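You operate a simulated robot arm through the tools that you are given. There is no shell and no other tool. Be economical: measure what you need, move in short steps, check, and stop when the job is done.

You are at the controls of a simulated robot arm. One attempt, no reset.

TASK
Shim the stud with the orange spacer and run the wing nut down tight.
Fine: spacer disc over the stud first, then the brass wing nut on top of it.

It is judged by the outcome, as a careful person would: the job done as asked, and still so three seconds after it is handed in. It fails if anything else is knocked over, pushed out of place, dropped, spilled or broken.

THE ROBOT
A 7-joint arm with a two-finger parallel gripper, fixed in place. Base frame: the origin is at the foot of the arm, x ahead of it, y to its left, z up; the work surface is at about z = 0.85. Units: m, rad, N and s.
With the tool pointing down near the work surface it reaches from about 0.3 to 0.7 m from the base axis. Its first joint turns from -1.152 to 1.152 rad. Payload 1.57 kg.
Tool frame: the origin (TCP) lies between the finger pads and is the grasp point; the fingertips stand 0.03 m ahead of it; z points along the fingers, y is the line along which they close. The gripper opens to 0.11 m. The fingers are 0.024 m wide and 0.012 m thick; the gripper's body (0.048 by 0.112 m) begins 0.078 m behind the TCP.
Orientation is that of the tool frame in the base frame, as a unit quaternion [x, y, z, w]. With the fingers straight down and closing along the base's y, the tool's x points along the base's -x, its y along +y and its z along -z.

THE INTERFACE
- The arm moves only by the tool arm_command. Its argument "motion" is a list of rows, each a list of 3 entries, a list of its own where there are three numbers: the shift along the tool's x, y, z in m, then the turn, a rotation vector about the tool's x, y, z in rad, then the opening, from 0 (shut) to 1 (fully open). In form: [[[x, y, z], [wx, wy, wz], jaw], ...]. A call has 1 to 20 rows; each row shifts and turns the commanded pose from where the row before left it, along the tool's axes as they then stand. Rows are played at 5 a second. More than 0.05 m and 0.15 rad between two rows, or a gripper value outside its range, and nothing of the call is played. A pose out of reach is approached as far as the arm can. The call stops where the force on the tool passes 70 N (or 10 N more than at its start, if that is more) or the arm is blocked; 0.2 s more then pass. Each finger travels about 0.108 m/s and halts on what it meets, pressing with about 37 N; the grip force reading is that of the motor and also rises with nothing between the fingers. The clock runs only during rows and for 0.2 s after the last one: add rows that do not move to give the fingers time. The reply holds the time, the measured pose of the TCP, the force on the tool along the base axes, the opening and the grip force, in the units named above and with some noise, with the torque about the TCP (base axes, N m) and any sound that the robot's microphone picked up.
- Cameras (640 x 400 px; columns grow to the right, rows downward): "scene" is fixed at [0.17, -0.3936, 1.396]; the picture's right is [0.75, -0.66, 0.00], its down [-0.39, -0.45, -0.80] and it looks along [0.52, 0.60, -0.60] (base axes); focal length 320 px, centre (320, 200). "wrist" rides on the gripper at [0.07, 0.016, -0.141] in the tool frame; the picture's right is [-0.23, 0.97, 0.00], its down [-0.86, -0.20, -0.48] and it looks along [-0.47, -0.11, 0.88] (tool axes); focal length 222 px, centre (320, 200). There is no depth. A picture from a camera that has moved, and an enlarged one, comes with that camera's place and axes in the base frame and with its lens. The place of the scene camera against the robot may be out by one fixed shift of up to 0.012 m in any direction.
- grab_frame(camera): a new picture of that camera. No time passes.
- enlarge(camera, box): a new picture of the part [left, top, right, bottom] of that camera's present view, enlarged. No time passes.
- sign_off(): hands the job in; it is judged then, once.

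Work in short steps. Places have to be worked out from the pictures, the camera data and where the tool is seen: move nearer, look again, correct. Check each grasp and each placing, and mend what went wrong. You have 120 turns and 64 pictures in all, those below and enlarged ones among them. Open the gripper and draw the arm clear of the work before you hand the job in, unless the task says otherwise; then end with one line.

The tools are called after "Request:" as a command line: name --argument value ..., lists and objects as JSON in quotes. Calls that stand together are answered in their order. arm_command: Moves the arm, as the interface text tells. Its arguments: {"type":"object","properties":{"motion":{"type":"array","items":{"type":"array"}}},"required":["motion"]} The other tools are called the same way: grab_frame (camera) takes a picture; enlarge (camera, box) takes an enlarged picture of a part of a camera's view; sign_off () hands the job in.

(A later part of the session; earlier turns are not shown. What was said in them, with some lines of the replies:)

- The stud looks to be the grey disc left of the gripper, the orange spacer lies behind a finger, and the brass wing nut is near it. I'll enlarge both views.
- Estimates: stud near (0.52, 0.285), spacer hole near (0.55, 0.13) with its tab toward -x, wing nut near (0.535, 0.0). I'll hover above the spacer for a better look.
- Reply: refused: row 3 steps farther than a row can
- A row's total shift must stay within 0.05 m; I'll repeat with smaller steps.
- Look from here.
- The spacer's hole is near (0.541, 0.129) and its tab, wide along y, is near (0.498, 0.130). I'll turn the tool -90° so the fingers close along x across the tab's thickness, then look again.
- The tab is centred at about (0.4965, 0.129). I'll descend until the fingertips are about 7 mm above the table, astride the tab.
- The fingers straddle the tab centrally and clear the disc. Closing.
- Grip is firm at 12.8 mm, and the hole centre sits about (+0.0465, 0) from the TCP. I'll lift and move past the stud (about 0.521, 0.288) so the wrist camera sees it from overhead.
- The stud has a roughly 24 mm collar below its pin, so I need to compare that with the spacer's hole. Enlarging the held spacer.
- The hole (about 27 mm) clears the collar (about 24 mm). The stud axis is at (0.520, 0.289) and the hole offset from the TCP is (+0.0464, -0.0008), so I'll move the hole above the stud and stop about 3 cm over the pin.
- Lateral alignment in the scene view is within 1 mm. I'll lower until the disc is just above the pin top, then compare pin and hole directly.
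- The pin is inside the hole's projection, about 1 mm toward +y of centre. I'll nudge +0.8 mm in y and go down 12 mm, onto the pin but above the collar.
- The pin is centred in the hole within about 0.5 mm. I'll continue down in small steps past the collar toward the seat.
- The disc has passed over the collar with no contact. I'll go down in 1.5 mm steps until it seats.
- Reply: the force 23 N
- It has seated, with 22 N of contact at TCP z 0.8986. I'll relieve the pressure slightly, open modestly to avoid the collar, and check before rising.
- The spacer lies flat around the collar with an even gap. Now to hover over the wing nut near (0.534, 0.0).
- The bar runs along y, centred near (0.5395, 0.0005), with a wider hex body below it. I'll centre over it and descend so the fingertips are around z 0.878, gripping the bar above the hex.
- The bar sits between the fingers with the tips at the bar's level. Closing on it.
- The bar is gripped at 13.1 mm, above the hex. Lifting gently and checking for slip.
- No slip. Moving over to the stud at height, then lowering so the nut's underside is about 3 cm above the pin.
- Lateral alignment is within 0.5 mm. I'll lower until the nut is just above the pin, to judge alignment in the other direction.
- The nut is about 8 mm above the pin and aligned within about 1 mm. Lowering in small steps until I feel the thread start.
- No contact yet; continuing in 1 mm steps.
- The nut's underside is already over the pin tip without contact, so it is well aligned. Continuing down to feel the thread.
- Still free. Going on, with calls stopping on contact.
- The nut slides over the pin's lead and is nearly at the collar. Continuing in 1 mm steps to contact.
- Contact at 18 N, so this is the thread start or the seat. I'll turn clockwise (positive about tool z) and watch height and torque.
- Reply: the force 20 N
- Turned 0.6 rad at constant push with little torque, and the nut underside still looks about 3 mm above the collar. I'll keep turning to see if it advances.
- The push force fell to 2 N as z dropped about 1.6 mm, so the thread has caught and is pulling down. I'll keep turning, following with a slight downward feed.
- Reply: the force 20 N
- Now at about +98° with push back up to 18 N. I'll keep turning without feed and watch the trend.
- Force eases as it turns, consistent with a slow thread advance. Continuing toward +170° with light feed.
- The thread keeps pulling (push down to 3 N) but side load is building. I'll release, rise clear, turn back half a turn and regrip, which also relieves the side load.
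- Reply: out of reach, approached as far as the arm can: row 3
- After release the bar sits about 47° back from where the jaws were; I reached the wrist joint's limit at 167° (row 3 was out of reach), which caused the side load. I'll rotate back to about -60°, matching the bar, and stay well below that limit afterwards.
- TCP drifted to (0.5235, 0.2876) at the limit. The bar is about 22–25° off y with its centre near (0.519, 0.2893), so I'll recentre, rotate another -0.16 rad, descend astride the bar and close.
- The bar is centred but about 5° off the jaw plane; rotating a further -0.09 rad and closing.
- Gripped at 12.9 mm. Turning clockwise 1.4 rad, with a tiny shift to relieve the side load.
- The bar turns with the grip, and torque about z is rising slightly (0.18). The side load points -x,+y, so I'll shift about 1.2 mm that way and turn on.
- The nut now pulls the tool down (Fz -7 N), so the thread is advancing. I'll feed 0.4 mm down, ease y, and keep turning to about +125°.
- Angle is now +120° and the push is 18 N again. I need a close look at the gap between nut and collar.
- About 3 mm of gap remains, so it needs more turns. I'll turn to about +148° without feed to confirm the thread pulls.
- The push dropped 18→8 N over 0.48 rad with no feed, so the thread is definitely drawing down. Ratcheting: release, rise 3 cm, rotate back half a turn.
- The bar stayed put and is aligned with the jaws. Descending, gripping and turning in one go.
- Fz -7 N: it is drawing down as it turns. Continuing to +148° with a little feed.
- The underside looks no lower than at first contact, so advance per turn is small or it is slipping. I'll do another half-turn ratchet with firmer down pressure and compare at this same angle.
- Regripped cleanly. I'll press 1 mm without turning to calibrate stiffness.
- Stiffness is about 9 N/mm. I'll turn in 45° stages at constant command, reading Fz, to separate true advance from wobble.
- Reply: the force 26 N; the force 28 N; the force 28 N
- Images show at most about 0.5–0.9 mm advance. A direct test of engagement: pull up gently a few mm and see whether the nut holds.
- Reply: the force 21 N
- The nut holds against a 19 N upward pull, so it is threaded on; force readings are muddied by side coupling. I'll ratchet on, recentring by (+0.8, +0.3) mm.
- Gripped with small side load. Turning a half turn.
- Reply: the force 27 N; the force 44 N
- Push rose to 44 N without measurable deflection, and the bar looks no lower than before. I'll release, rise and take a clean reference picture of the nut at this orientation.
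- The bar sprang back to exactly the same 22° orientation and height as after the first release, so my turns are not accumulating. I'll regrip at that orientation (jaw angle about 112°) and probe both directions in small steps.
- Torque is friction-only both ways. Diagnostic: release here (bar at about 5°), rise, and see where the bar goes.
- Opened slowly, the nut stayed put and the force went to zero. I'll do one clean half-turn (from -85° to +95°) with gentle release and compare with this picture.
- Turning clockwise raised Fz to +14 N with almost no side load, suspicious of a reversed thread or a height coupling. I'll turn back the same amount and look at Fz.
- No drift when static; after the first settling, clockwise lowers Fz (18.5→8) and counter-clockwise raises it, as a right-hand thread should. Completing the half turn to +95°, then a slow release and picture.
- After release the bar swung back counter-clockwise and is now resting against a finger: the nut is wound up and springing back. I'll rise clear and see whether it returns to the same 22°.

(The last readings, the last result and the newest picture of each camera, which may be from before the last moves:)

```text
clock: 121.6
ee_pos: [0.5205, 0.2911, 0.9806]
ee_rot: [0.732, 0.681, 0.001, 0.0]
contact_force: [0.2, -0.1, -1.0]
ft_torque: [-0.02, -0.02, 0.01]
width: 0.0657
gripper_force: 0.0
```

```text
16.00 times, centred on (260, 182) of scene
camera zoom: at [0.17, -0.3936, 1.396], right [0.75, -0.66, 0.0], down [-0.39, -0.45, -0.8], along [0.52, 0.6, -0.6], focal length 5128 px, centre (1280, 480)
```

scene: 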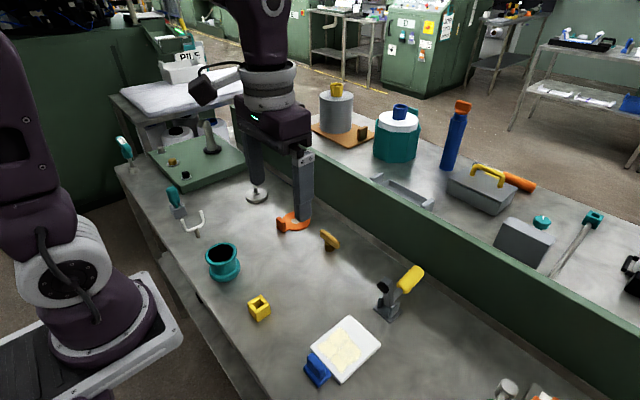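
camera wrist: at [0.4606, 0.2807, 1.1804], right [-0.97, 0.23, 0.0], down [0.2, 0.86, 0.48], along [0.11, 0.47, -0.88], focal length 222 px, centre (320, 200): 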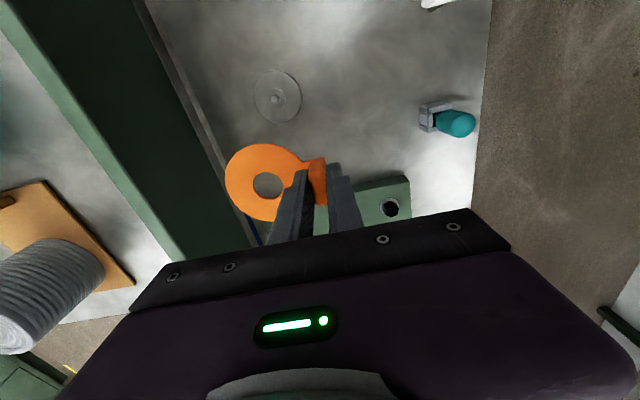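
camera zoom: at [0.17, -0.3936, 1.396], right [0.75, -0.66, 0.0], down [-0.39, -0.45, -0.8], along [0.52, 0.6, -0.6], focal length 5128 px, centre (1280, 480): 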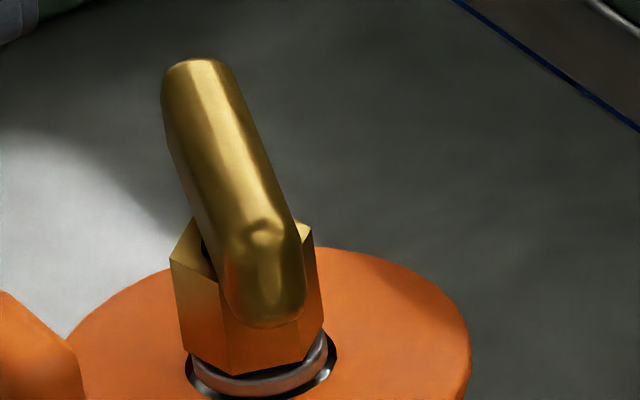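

It returned exactly to 22° again, so there is a definite stop there, yet the nut still sits about 3 mm above the collar after little travel. That could be a cross-threaded jam, so I'll back it off counter-clockwise and feel for release before restarting.

Request:
arm_command --motion '[[[0, 0, 0], [0, 0, 0.14], 0.5], [[0, 0, 0], [0, 0, 0.14], 0.4], [[0, 0, 0.03], [0, 0, 0], 0.4], [[0, 0, 0.025], [0, 0, 0], 0.3], [[0, 0, 0], [0, 0, 0], 0.2], [[0, 0, 0], [0, 0, 0], 0], [[0, 0, 0], [0, 0, 0], 0]]'

Request:
arm_command --motion '[[[0, 0, 0], [0, 0, -0.14], 0], [[0, 0, 0], [0, 0, -0.14], 0], [[0, 0, 0], [0, 0, -0.14], 0], [[0, 0, 0], [0, 0, -0.14], 0], [[0, 0, 0], [0, 0, -0.14], 0], [[0, 0, 0], [0, 0, -0.14], 0], [[0, 0, 0], [0, 0, 0], 0]]'

Request:
arm_command --motion '[[[0, 0, 0], [0, 0, -0.14], 0], [[0, 0, 0], [0, 0, -0.14], 0], [[0, 0, 0], [0, 0, -0.14], 0], [[0, 0, 0], [0, 0, -0.14], 0], [[0, 0, 0], [0, 0, -0.14], 0], [[0, 0, 0], [0, 0, -0.14], 0], [[0, 0, 0], [0, 0, -0.14], 0], [[0, 0, 0], [0, 0, -0.14], 0], [[0, 0, 0], [0, 0, -0.14], 0], [[0, 0, 0], [0, 0, 0], 0]]'

Request:
arm_command --motion '[[[0, 0, 0], [0, 0, -0.14], 0], [[0, 0, 0], [0, 0, -0.14], 0], [[0, 0, 0], [0, 0, -0.14], 0], [[0, 0, 0], [0, 0, -0.14], 0], [[0, 0, 0], [0, 0, -0.14], 0], [[0, 0, 0], [0, 0, -0.14], 0], [[0, 0, 0], [0, 0, -0.14], 0], [[0, 0, 0], [0, 0, -0.14], 0], [[0, 0, 0], [0, 0, -0.14], 0], [[0, 0, 0], [0, 0, 0], 0]]'

```text
clock: 123.2
ee_pos: [0.5201, 0.2921, 0.9237]
ee_rot: [0.821, 0.571, 0.001, 0.001]
contact_force: [5.3, 0.3, -3.6]
ft_torque: [-0.01, -0.28, -0.04]
width: 0.0127
gripper_force: 30.5
```

```text
clock: 124.8
ee_pos: [0.5188, 0.2908, 0.924]
ee_rot: [0.516, 0.857, -0.001, 0.0]
contact_force: [-0.9, 4.5, -12.7]
ft_torque: [0.2, 0.01, -0.05]
width: 0.0128
gripper_force: 30.0
```

```text
clock: 127.0
ee_pos: [0.5193, 0.2909, 0.9242]
ee_rot: [-0.088, 0.996, -0.001, -0.001]
contact_force: [-11.1, -6.6, -11.8]
ft_torque: [-0.32, 0.62, 0.03]
width: 0.0129
gripper_force: 29.9
```

```text
clock: 129.2
ee_pos: [0.5207, 0.2916, 0.9256]
ee_rot: [-0.659, 0.752, 0.001, 0.001]
contact_force: [0.0, -2.1, 0.1]
ft_torque: [-0.08, 0.0, -0.02]
width: 0.0129
gripper_force: 30.1
```

All forces dropped to zero after about 190° of backing off, so it may be free. Testing with a small lift.

Request:
arm_command --motion '[[[0, 0, -0.002], [0, 0, 0], 0], [[0, 0, -0.002], [0, 0, 0], 0], [[0, 0, 0], [0, 0, 0], 0]]'

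```text
clock: 130.0
ee_pos: [0.5205, 0.2912, 0.9293]
ee_rot: [-0.658, 0.753, 0.0, 0.0]
contact_force: [-0.2, 0.2, -0.9]
ft_torque: [0.01, -0.02, -0.02]
width: 0.0127
gripper_force: 29.4
```

It lifts free with no force, so it had engaged only about 200°. I'll lower it again gently to light contact only, and restart the thread with the axis now better centred.

Request:
arm_command --motion '[[[0, 0, 0.002], [0, 0, 0], 0], [[0, 0, 0.002], [0, 0, 0], 0], [[0, 0, 0], [0, 0, 0], 0]]'

Request:
arm_command --motion '[[[0, 0, 0.0005], [0, 0, 0], 0], [[0, 0, 0], [0, 0, 0], 0]]'

Request:
arm_command --motion '[[[0, 0, 0.0005], [0, 0, 0], 0], [[0, 0, 0], [0, 0, 0], 0]]'

```text
clock: 130.8
ee_pos: [0.5193, 0.2905, 0.9244]
ee_rot: [-0.657, 0.754, 0.0, 0.0]
contact_force: [-0.2, -0.1, 0.5]
ft_torque: [-0.01, 0.02, 0.01]
width: 0.0128
gripper_force: 30.2
```

```text
clock: 131.4
ee_pos: [0.5195, 0.2894, 0.924]
ee_rot: [-0.657, 0.754, 0.001, 0.001]
contact_force: [-0.7, 0.5, 8.4]
ft_torque: [0.01, 0.04, 0.03]
width: 0.0127
gripper_force: 29.7
```

```text
clock: 132.0
ee_pos: [0.5202, 0.291, 0.9247]
ee_rot: [-0.657, 0.754, -0.001, 0.0]
contact_force: [-2.3, -2.1, 17.1]
ft_torque: [-0.11, 0.1, -0.03]
width: 0.0133
gripper_force: 29.6
```

Contact is well-centred (side forces under 3 N), stiffness 17 N/mm. I'll back off to about 8 N and turn clockwise in 45° stages, watching Fz for true advance.

Request:
arm_command --motion '[[[0, 0, -0.0005], [0, 0, 0], 0], [[0, 0, 0], [0, 0, 0.13], 0], [[0, 0, 0], [0, 0, 0.13], 0], [[0, 0, 0], [0, 0, 0.13], 0], [[0, 0, 0], [0, 0, 0.13], 0], [[0, 0, 0], [0, 0, 0.13], 0], [[0, 0, 0], [0, 0, 0.13], 0], [[0, 0, 0], [0, 0, 0], 0]]'

Request:
arm_command --motion '[[[0, 0, 0], [0, 0, 0.13], 0], [[0, 0, 0], [0, 0, 0.13], 0], [[0, 0, 0], [0, 0, 0.13], 0], [[0, 0, 0], [0, 0, 0.13], 0], [[0, 0, 0], [0, 0, 0.13], 0], [[0, 0, 0], [0, 0, 0.13], 0], [[0, 0, 0], [0, 0, 0], 0]]'

```text
clock: 133.8
ee_pos: [0.5194, 0.2903, 0.9246]
ee_rot: [-0.321, 0.947, 0.0, 0.001]
contact_force: [4.8, 1.0, 17.8]
ft_torque: [0.04, -0.25, 0.01]
width: 0.013
gripper_force: 29.9
```

```text
clock: 135.4
ee_pos: [0.5201, 0.2896, 0.9235]
ee_rot: [0.064, 0.998, 0.0, 0.0]
contact_force: [10.7, 0.2, 12.2]
ft_torque: [-0.02, -0.54, 0.0]
width: 0.0132
gripper_force: 29.5
```

Side load of 11 N in +x; I'll follow it by 0.6 mm and keep turning.

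Request:
arm_command --motion '[[[-0.0006, 0, 0], [0, 0, 0.13], 0], [[0, 0, 0], [0, 0, 0.13], 0], [[0, 0, 0], [0, 0, 0.13], 0], [[0, 0, 0], [0, 0, 0.13], 0], [[0, 0, 0], [0, 0, 0.13], 0], [[0, 0, 0], [0, 0, 0.13], 0], [[0, 0, 0], [0, 0, 0], 0]]'

Request:
arm_command --motion '[[[0, 0, 0], [0, 0, 0.13], 0], [[0, 0, 0], [0, 0, 0.13], 0], [[0, 0, 0], [0, 0, 0.13], 0], [[0, 0, 0], [0, 0, 0.13], 0], [[0, 0, 0], [0, 0, 0.13], 0], [[0, 0, 0], [0, 0, 0.13], 0], [[0, 0, 0], [0, 0, 0], 0]]'

```text
clock: 137.0
ee_pos: [0.5206, 0.2902, 0.9237]
ee_rot: [0.439, 0.899, -0.001, 0.0]
contact_force: [3.5, -2.2, 5.9]
ft_torque: [-0.05, -0.18, 0.01]
width: 0.0129
gripper_force: 29.4
```

```text
clock: 138.6
ee_pos: [0.5209, 0.2904, 0.9242]
ee_rot: [0.747, 0.665, 0.0, 0.0]
contact_force: [-1.3, -1.6, 0.0]
ft_torque: [-0.11, 0.02, 0.05]
width: 0.0128
gripper_force: 29.8
```

A clean, steady drop of 6 N per 45° (about 2.8 mm per turn): the thread is truly advancing now. Continuing to +148° with matched feed.

Request:
arm_command --motion '[[[0, 0, 0.0003], [0, 0, 0.13], 0], [[0, 0, 6e-05], [0, 0, 0.13], 0], [[0, 0, 6e-05], [0, 0, 0.13], 0], [[0, 0, 6e-05], [0, 0, 0.13], 0], [[0, 0, 6e-05], [0, 0, 0.13], 0], [[0, 0, 6e-05], [0, 0, 0.13], 0], [[0, 0, 0], [0, 0, 0.1], 0], [[0, 0, 0], [0, 0, 0], 0]]'

```text
clock: 140.4
ee_pos: [0.5195, 0.2897, 0.9227]
ee_rot: [0.959, 0.284, 0.001, 0.001]
contact_force: [-2.7, -4.7, 17.3]
ft_torque: [-0.25, 0.2, 0.07]
width: 0.013
gripper_force: 29.7
```

Past about +112° the push stops falling, the same stop as before. Re-reading the hex geometry from the last picture, the nut's underside centre is within about 1 mm of the collar top, so this stop is the seat and the nut is hard down. I'll release from the wound-up side with wide jaws, rise and check.

Request:
arm_command --motion '[[[0, 0, -0.0005], [0, 0, 0], 0], [[0, 0, 0], [0, 0, 0], 0.6], [[0, 0, 0], [0, 0, 0], 0.6], [[0, 0, 0], [0, 0, 0], 0.6], [[0, 0, -0.03], [0, 0, 0], 0.6], [[0, 0, -0.04], [0, 0, 0], 0.6], [[0, 0, -0.04], [0, 0, 0], 0.6], [[0, 0, 0], [0, 0, 0], 0.6], [[0, 0, 0], [0, 0, 0], 0.6]]'

Request:
enlarge --camera "scene" --box '[240, 170, 280, 195]'

```text
clock: 142.4
ee_pos: [0.5192, 0.2916, 1.0333]
ee_rot: [0.959, 0.284, 0.0, 0.0]
contact_force: [0.8, 0.5, -0.7]
ft_torque: [-0.04, 0.0, -0.02]
width: 0.0659
gripper_force: 0.0
```

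```text
16.00 times, centred on (260, 182) of scene
camera zoom: at [0.17, -0.3936, 1.396], right [0.75, -0.66, 0.0], down [-0.39, -0.45, -0.8], along [0.52, 0.6, -0.6], focal length 5128 px, centre (1280, 480)
```

zoom: 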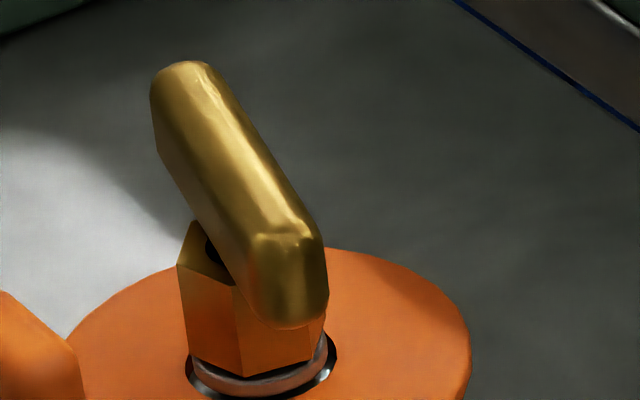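

This time the nut sits concentric on the collar and about 0.6 mm lower than before, so the earlier start had been slightly cocked. I'll regrip at the bar's current angle (about 102° jaw) and give one final tightening turn to confirm the stop.

Request:
arm_command --motion '[[[0, 0, 0], [0, 0, -0.13], 0.5], [[0, 0, 0], [0, 0, -0.13], 0.5], [[0, 0, 0], [0, 0, -0.13], 0.5], [[0, 0, 0], [0, 0, -0.13], 0.5], [[0, 0, 0], [0, 0, -0.13], 0.5], [[0, 0, 0.04], [0, 0, -0.13], 0.5], [[0, 0, 0.04], [0, 0, 0], 0.45], [[0, 0, 0.029], [0, 0, 0], 0.4], [[0, 0, 0], [0, 0, 0], 0.2], [[0, 0, 0], [0, 0, 0], 0], [[0, 0, 0], [0, 0, 0], 0]]'

Request:
arm_command --motion '[[[0, 0, 0], [0, 0, 0.1], 0], [[0, 0, 0], [0, 0, 0.1], 0], [[0, 0, 0], [0, 0, 0], 0]]'

Request:
arm_command --motion '[[[0, 0, 0], [0, 0, 0.1], 0], [[0, 0, 0], [0, 0, 0.1], 0], [[0, 0, 0], [0, 0, 0.1], 0], [[0, 0, 0], [0, 0, 0.1], 0], [[0, 0, 0], [0, 0, 0.1], 0], [[0, 0, 0], [0, 0, 0], 0]]'

```text
clock: 144.8
ee_pos: [0.5218, 0.2913, 0.9238]
ee_rot: [0.779, 0.627, 0.0, -0.001]
contact_force: [-3.7, 1.0, -1.4]
ft_torque: [0.01, 0.14, 0.04]
width: 0.013
gripper_force: 29.7
```

```text
clock: 145.6
ee_pos: [0.5213, 0.2918, 0.9242]
ee_rot: [0.837, 0.547, 0.0, 0.001]
contact_force: [-2.0, 2.8, -6.4]
ft_torque: [0.14, 0.1, 0.04]
width: 0.0129
gripper_force: 30.2
```

```text
clock: 147.0
ee_pos: [0.5202, 0.2907, 0.9252]
ee_rot: [0.947, 0.321, 0.0, 0.0]
contact_force: [4.8, 4.9, -17.0]
ft_torque: [0.21, -0.23, 0.09]
width: 0.0127
gripper_force: 29.5
```

Now the thread is pulling hard (Fz -17 N), so it is still advancing and needs feed. Feeding down 1 mm to balance, without turning.

Request:
arm_command --motion '[[[0, 0, 0.0005], [0, 0, 0], 0], [[0, 0, 0.0005], [0, 0, 0], 0], [[0, 0, 0], [0, 0, 0], 0]]'

```text
clock: 147.8
ee_pos: [0.5213, 0.2898, 0.9247]
ee_rot: [0.947, 0.322, 0.001, -0.001]
contact_force: [2.3, 1.8, 4.8]
ft_torque: [0.1, -0.13, 0.08]
width: 0.0127
gripper_force: 30.0
```

Balanced now at +5 N. I'll open wide here, rise, rotate back half a turn and check whether the bar held its angle.

Request:
arm_command --motion '[[[0, 0, 0], [0, 0, 0], 0.1], [[0, 0, 0], [0, 0, 0], 0.3], [[0, 0, 0], [0, 0, 0], 0.6], [[0, 0, -0.035], [0, 0, 0], 0.6], [[0, 0, 0], [0, 0, -0.1496], 0.6], [[0, 0, 0], [0, 0, -0.1496], 0.6], [[0, 0, 0], [0, 0, -0.1496], 0.6], [[0, 0, 0], [0, 0, -0.1496], 0.6], [[0, 0, 0], [0, 0, -0.1496], 0.6], [[0, 0, 0], [0, 0, -0.1496], 0.6], [[0, 0, 0], [0, 0, -0.1496], 0.6], [[0, 0, 0], [0, 0, -0.1496], 0.6], [[0, 0, 0], [0, 0, -0.1496], 0.6], [[0, 0, 0], [0, 0, -0.1496], 0.6], [[0, 0, 0], [0, 0, -0.1496], 0.6], [[0, 0, 0], [0, 0, -0.1496], 0.6], [[0, 0, 0], [0, 0, -0.1496], 0.6], [[0, 0, 0], [0, 0, -0.1496], 0.6]]'

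Request:
arm_command --motion '[[[0, 0, 0], [0, 0, -0.1496], 0.6], [[0, 0, 0], [0, 0, -0.1496], 0.6], [[0, 0, 0], [0, 0, -0.1496], 0.6], [[0, 0, 0], [0, 0, -0.1496], 0.6], [[0, 0, 0], [0, 0, -0.1496], 0.6], [[0, 0, 0], [0, 0, -0.1496], 0.6], [[0, 0, 0], [0, 0, -0.1496], 0.6], [[0, 0, 0], [0, 0, 0], 0.5]]'

Request:
enlarge --camera "scene" --box '[240, 170, 280, 195]'

```text
clock: 151.6
ee_pos: [0.5185, 0.291, 0.9593]
ee_rot: [0.193, 0.981, 0.001, 0.0]
contact_force: [-0.5, -0.4, -1.1]
ft_torque: [-0.04, -0.02, -0.01]
width: 0.0661
gripper_force: 0.0
```

```text
clock: 153.4
ee_pos: [0.5195, 0.2893, 0.9588]
ee_rot: [-0.323, 0.946, 0.0, 0.0]
contact_force: [-0.3, -0.5, 0.2]
ft_torque: [-0.01, 0.01, 0.0]
width: 0.0549
gripper_force: 0.0
```

```text
16.00 times, centred on (260, 182) of scene
camera zoom: at [0.17, -0.3936, 1.396], right [0.75, -0.66, 0.0], down [-0.39, -0.45, -0.8], along [0.52, 0.6, -0.6], focal length 5128 px, centre (1280, 480)
```

zoom: 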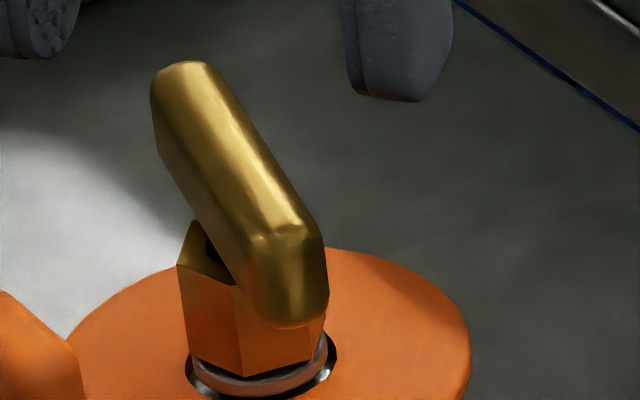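

The bar returned to exactly the same pose after a second overwind, now concentric with the collar and level with its top (no gap by the hex geometry), so it is seated and tight. I'll draw the arm clear and do a final overall check.

Request:
arm_command --motion '[[[0, 0, -0.045], [0, 0, 0], 0.5], [[0, 0, -0.045], [0, 0, 0], 0.5], [[0, 0, -0.045], [0, 0, 0], 0.6], [[0.04, 0, 0], [0, 0, 0], 0.8], [[0.04, 0, 0], [0, 0, 0], 1], [[0.04, 0, 0], [0, 0, 0], 1], [[0.04, 0, 0], [0, 0, 0], 1], [[0, 0, 0], [0, 0, 0], 1], [[0, 0, 0], [0, 0, 0], 1]]'

Request:
grab_frame --camera "scene"

Request:
enlarge --camera "scene" --box '[240, 170, 280, 195]'

```text
clock: 155.4
ee_pos: [0.3942, 0.1933, 1.0939]
ee_rot: [-0.322, 0.947, 0.0, 0.0]
contact_force: [0.1, -0.4, -0.6]
ft_torque: [-0.01, 0.01, -0.03]
width: 0.1101
gripper_force: 0.1
```

```text
1 pictures are left
```

scene: 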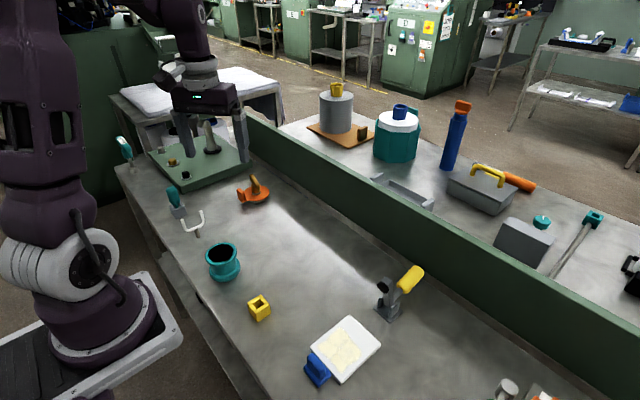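

```text
16.00 times, centred on (260, 182) of scene
camera zoom: at [0.17, -0.3936, 1.396], right [0.75, -0.66, 0.0], down [-0.39, -0.45, -0.8], along [0.52, 0.6, -0.6], focal length 5128 px, centre (1280, 480)
```

zoom: 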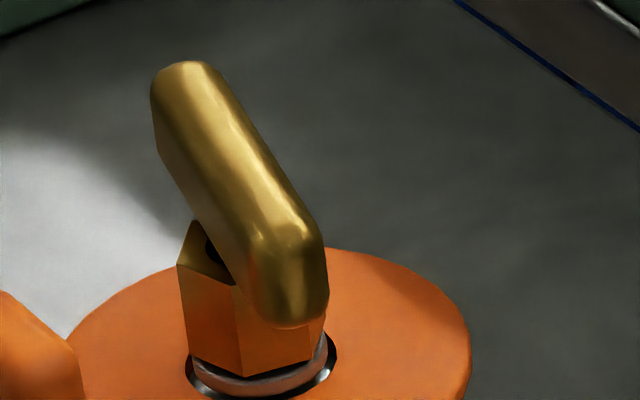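

The spacer is flat around the stud, the nut is stable on its seat, everything else is undisturbed and the arm is clear with the gripper open. Handing in.

Request:
sign_off

```text
The job is handed in.
```

The orange spacer is over the stud and the brass wing nut is threaded on above it and turned to its stop, but I can't say for sure it is tight. Turning torque never rose clearly at the stop, and a thin dark line still shows between the nut and the collar, which may only be shadow.
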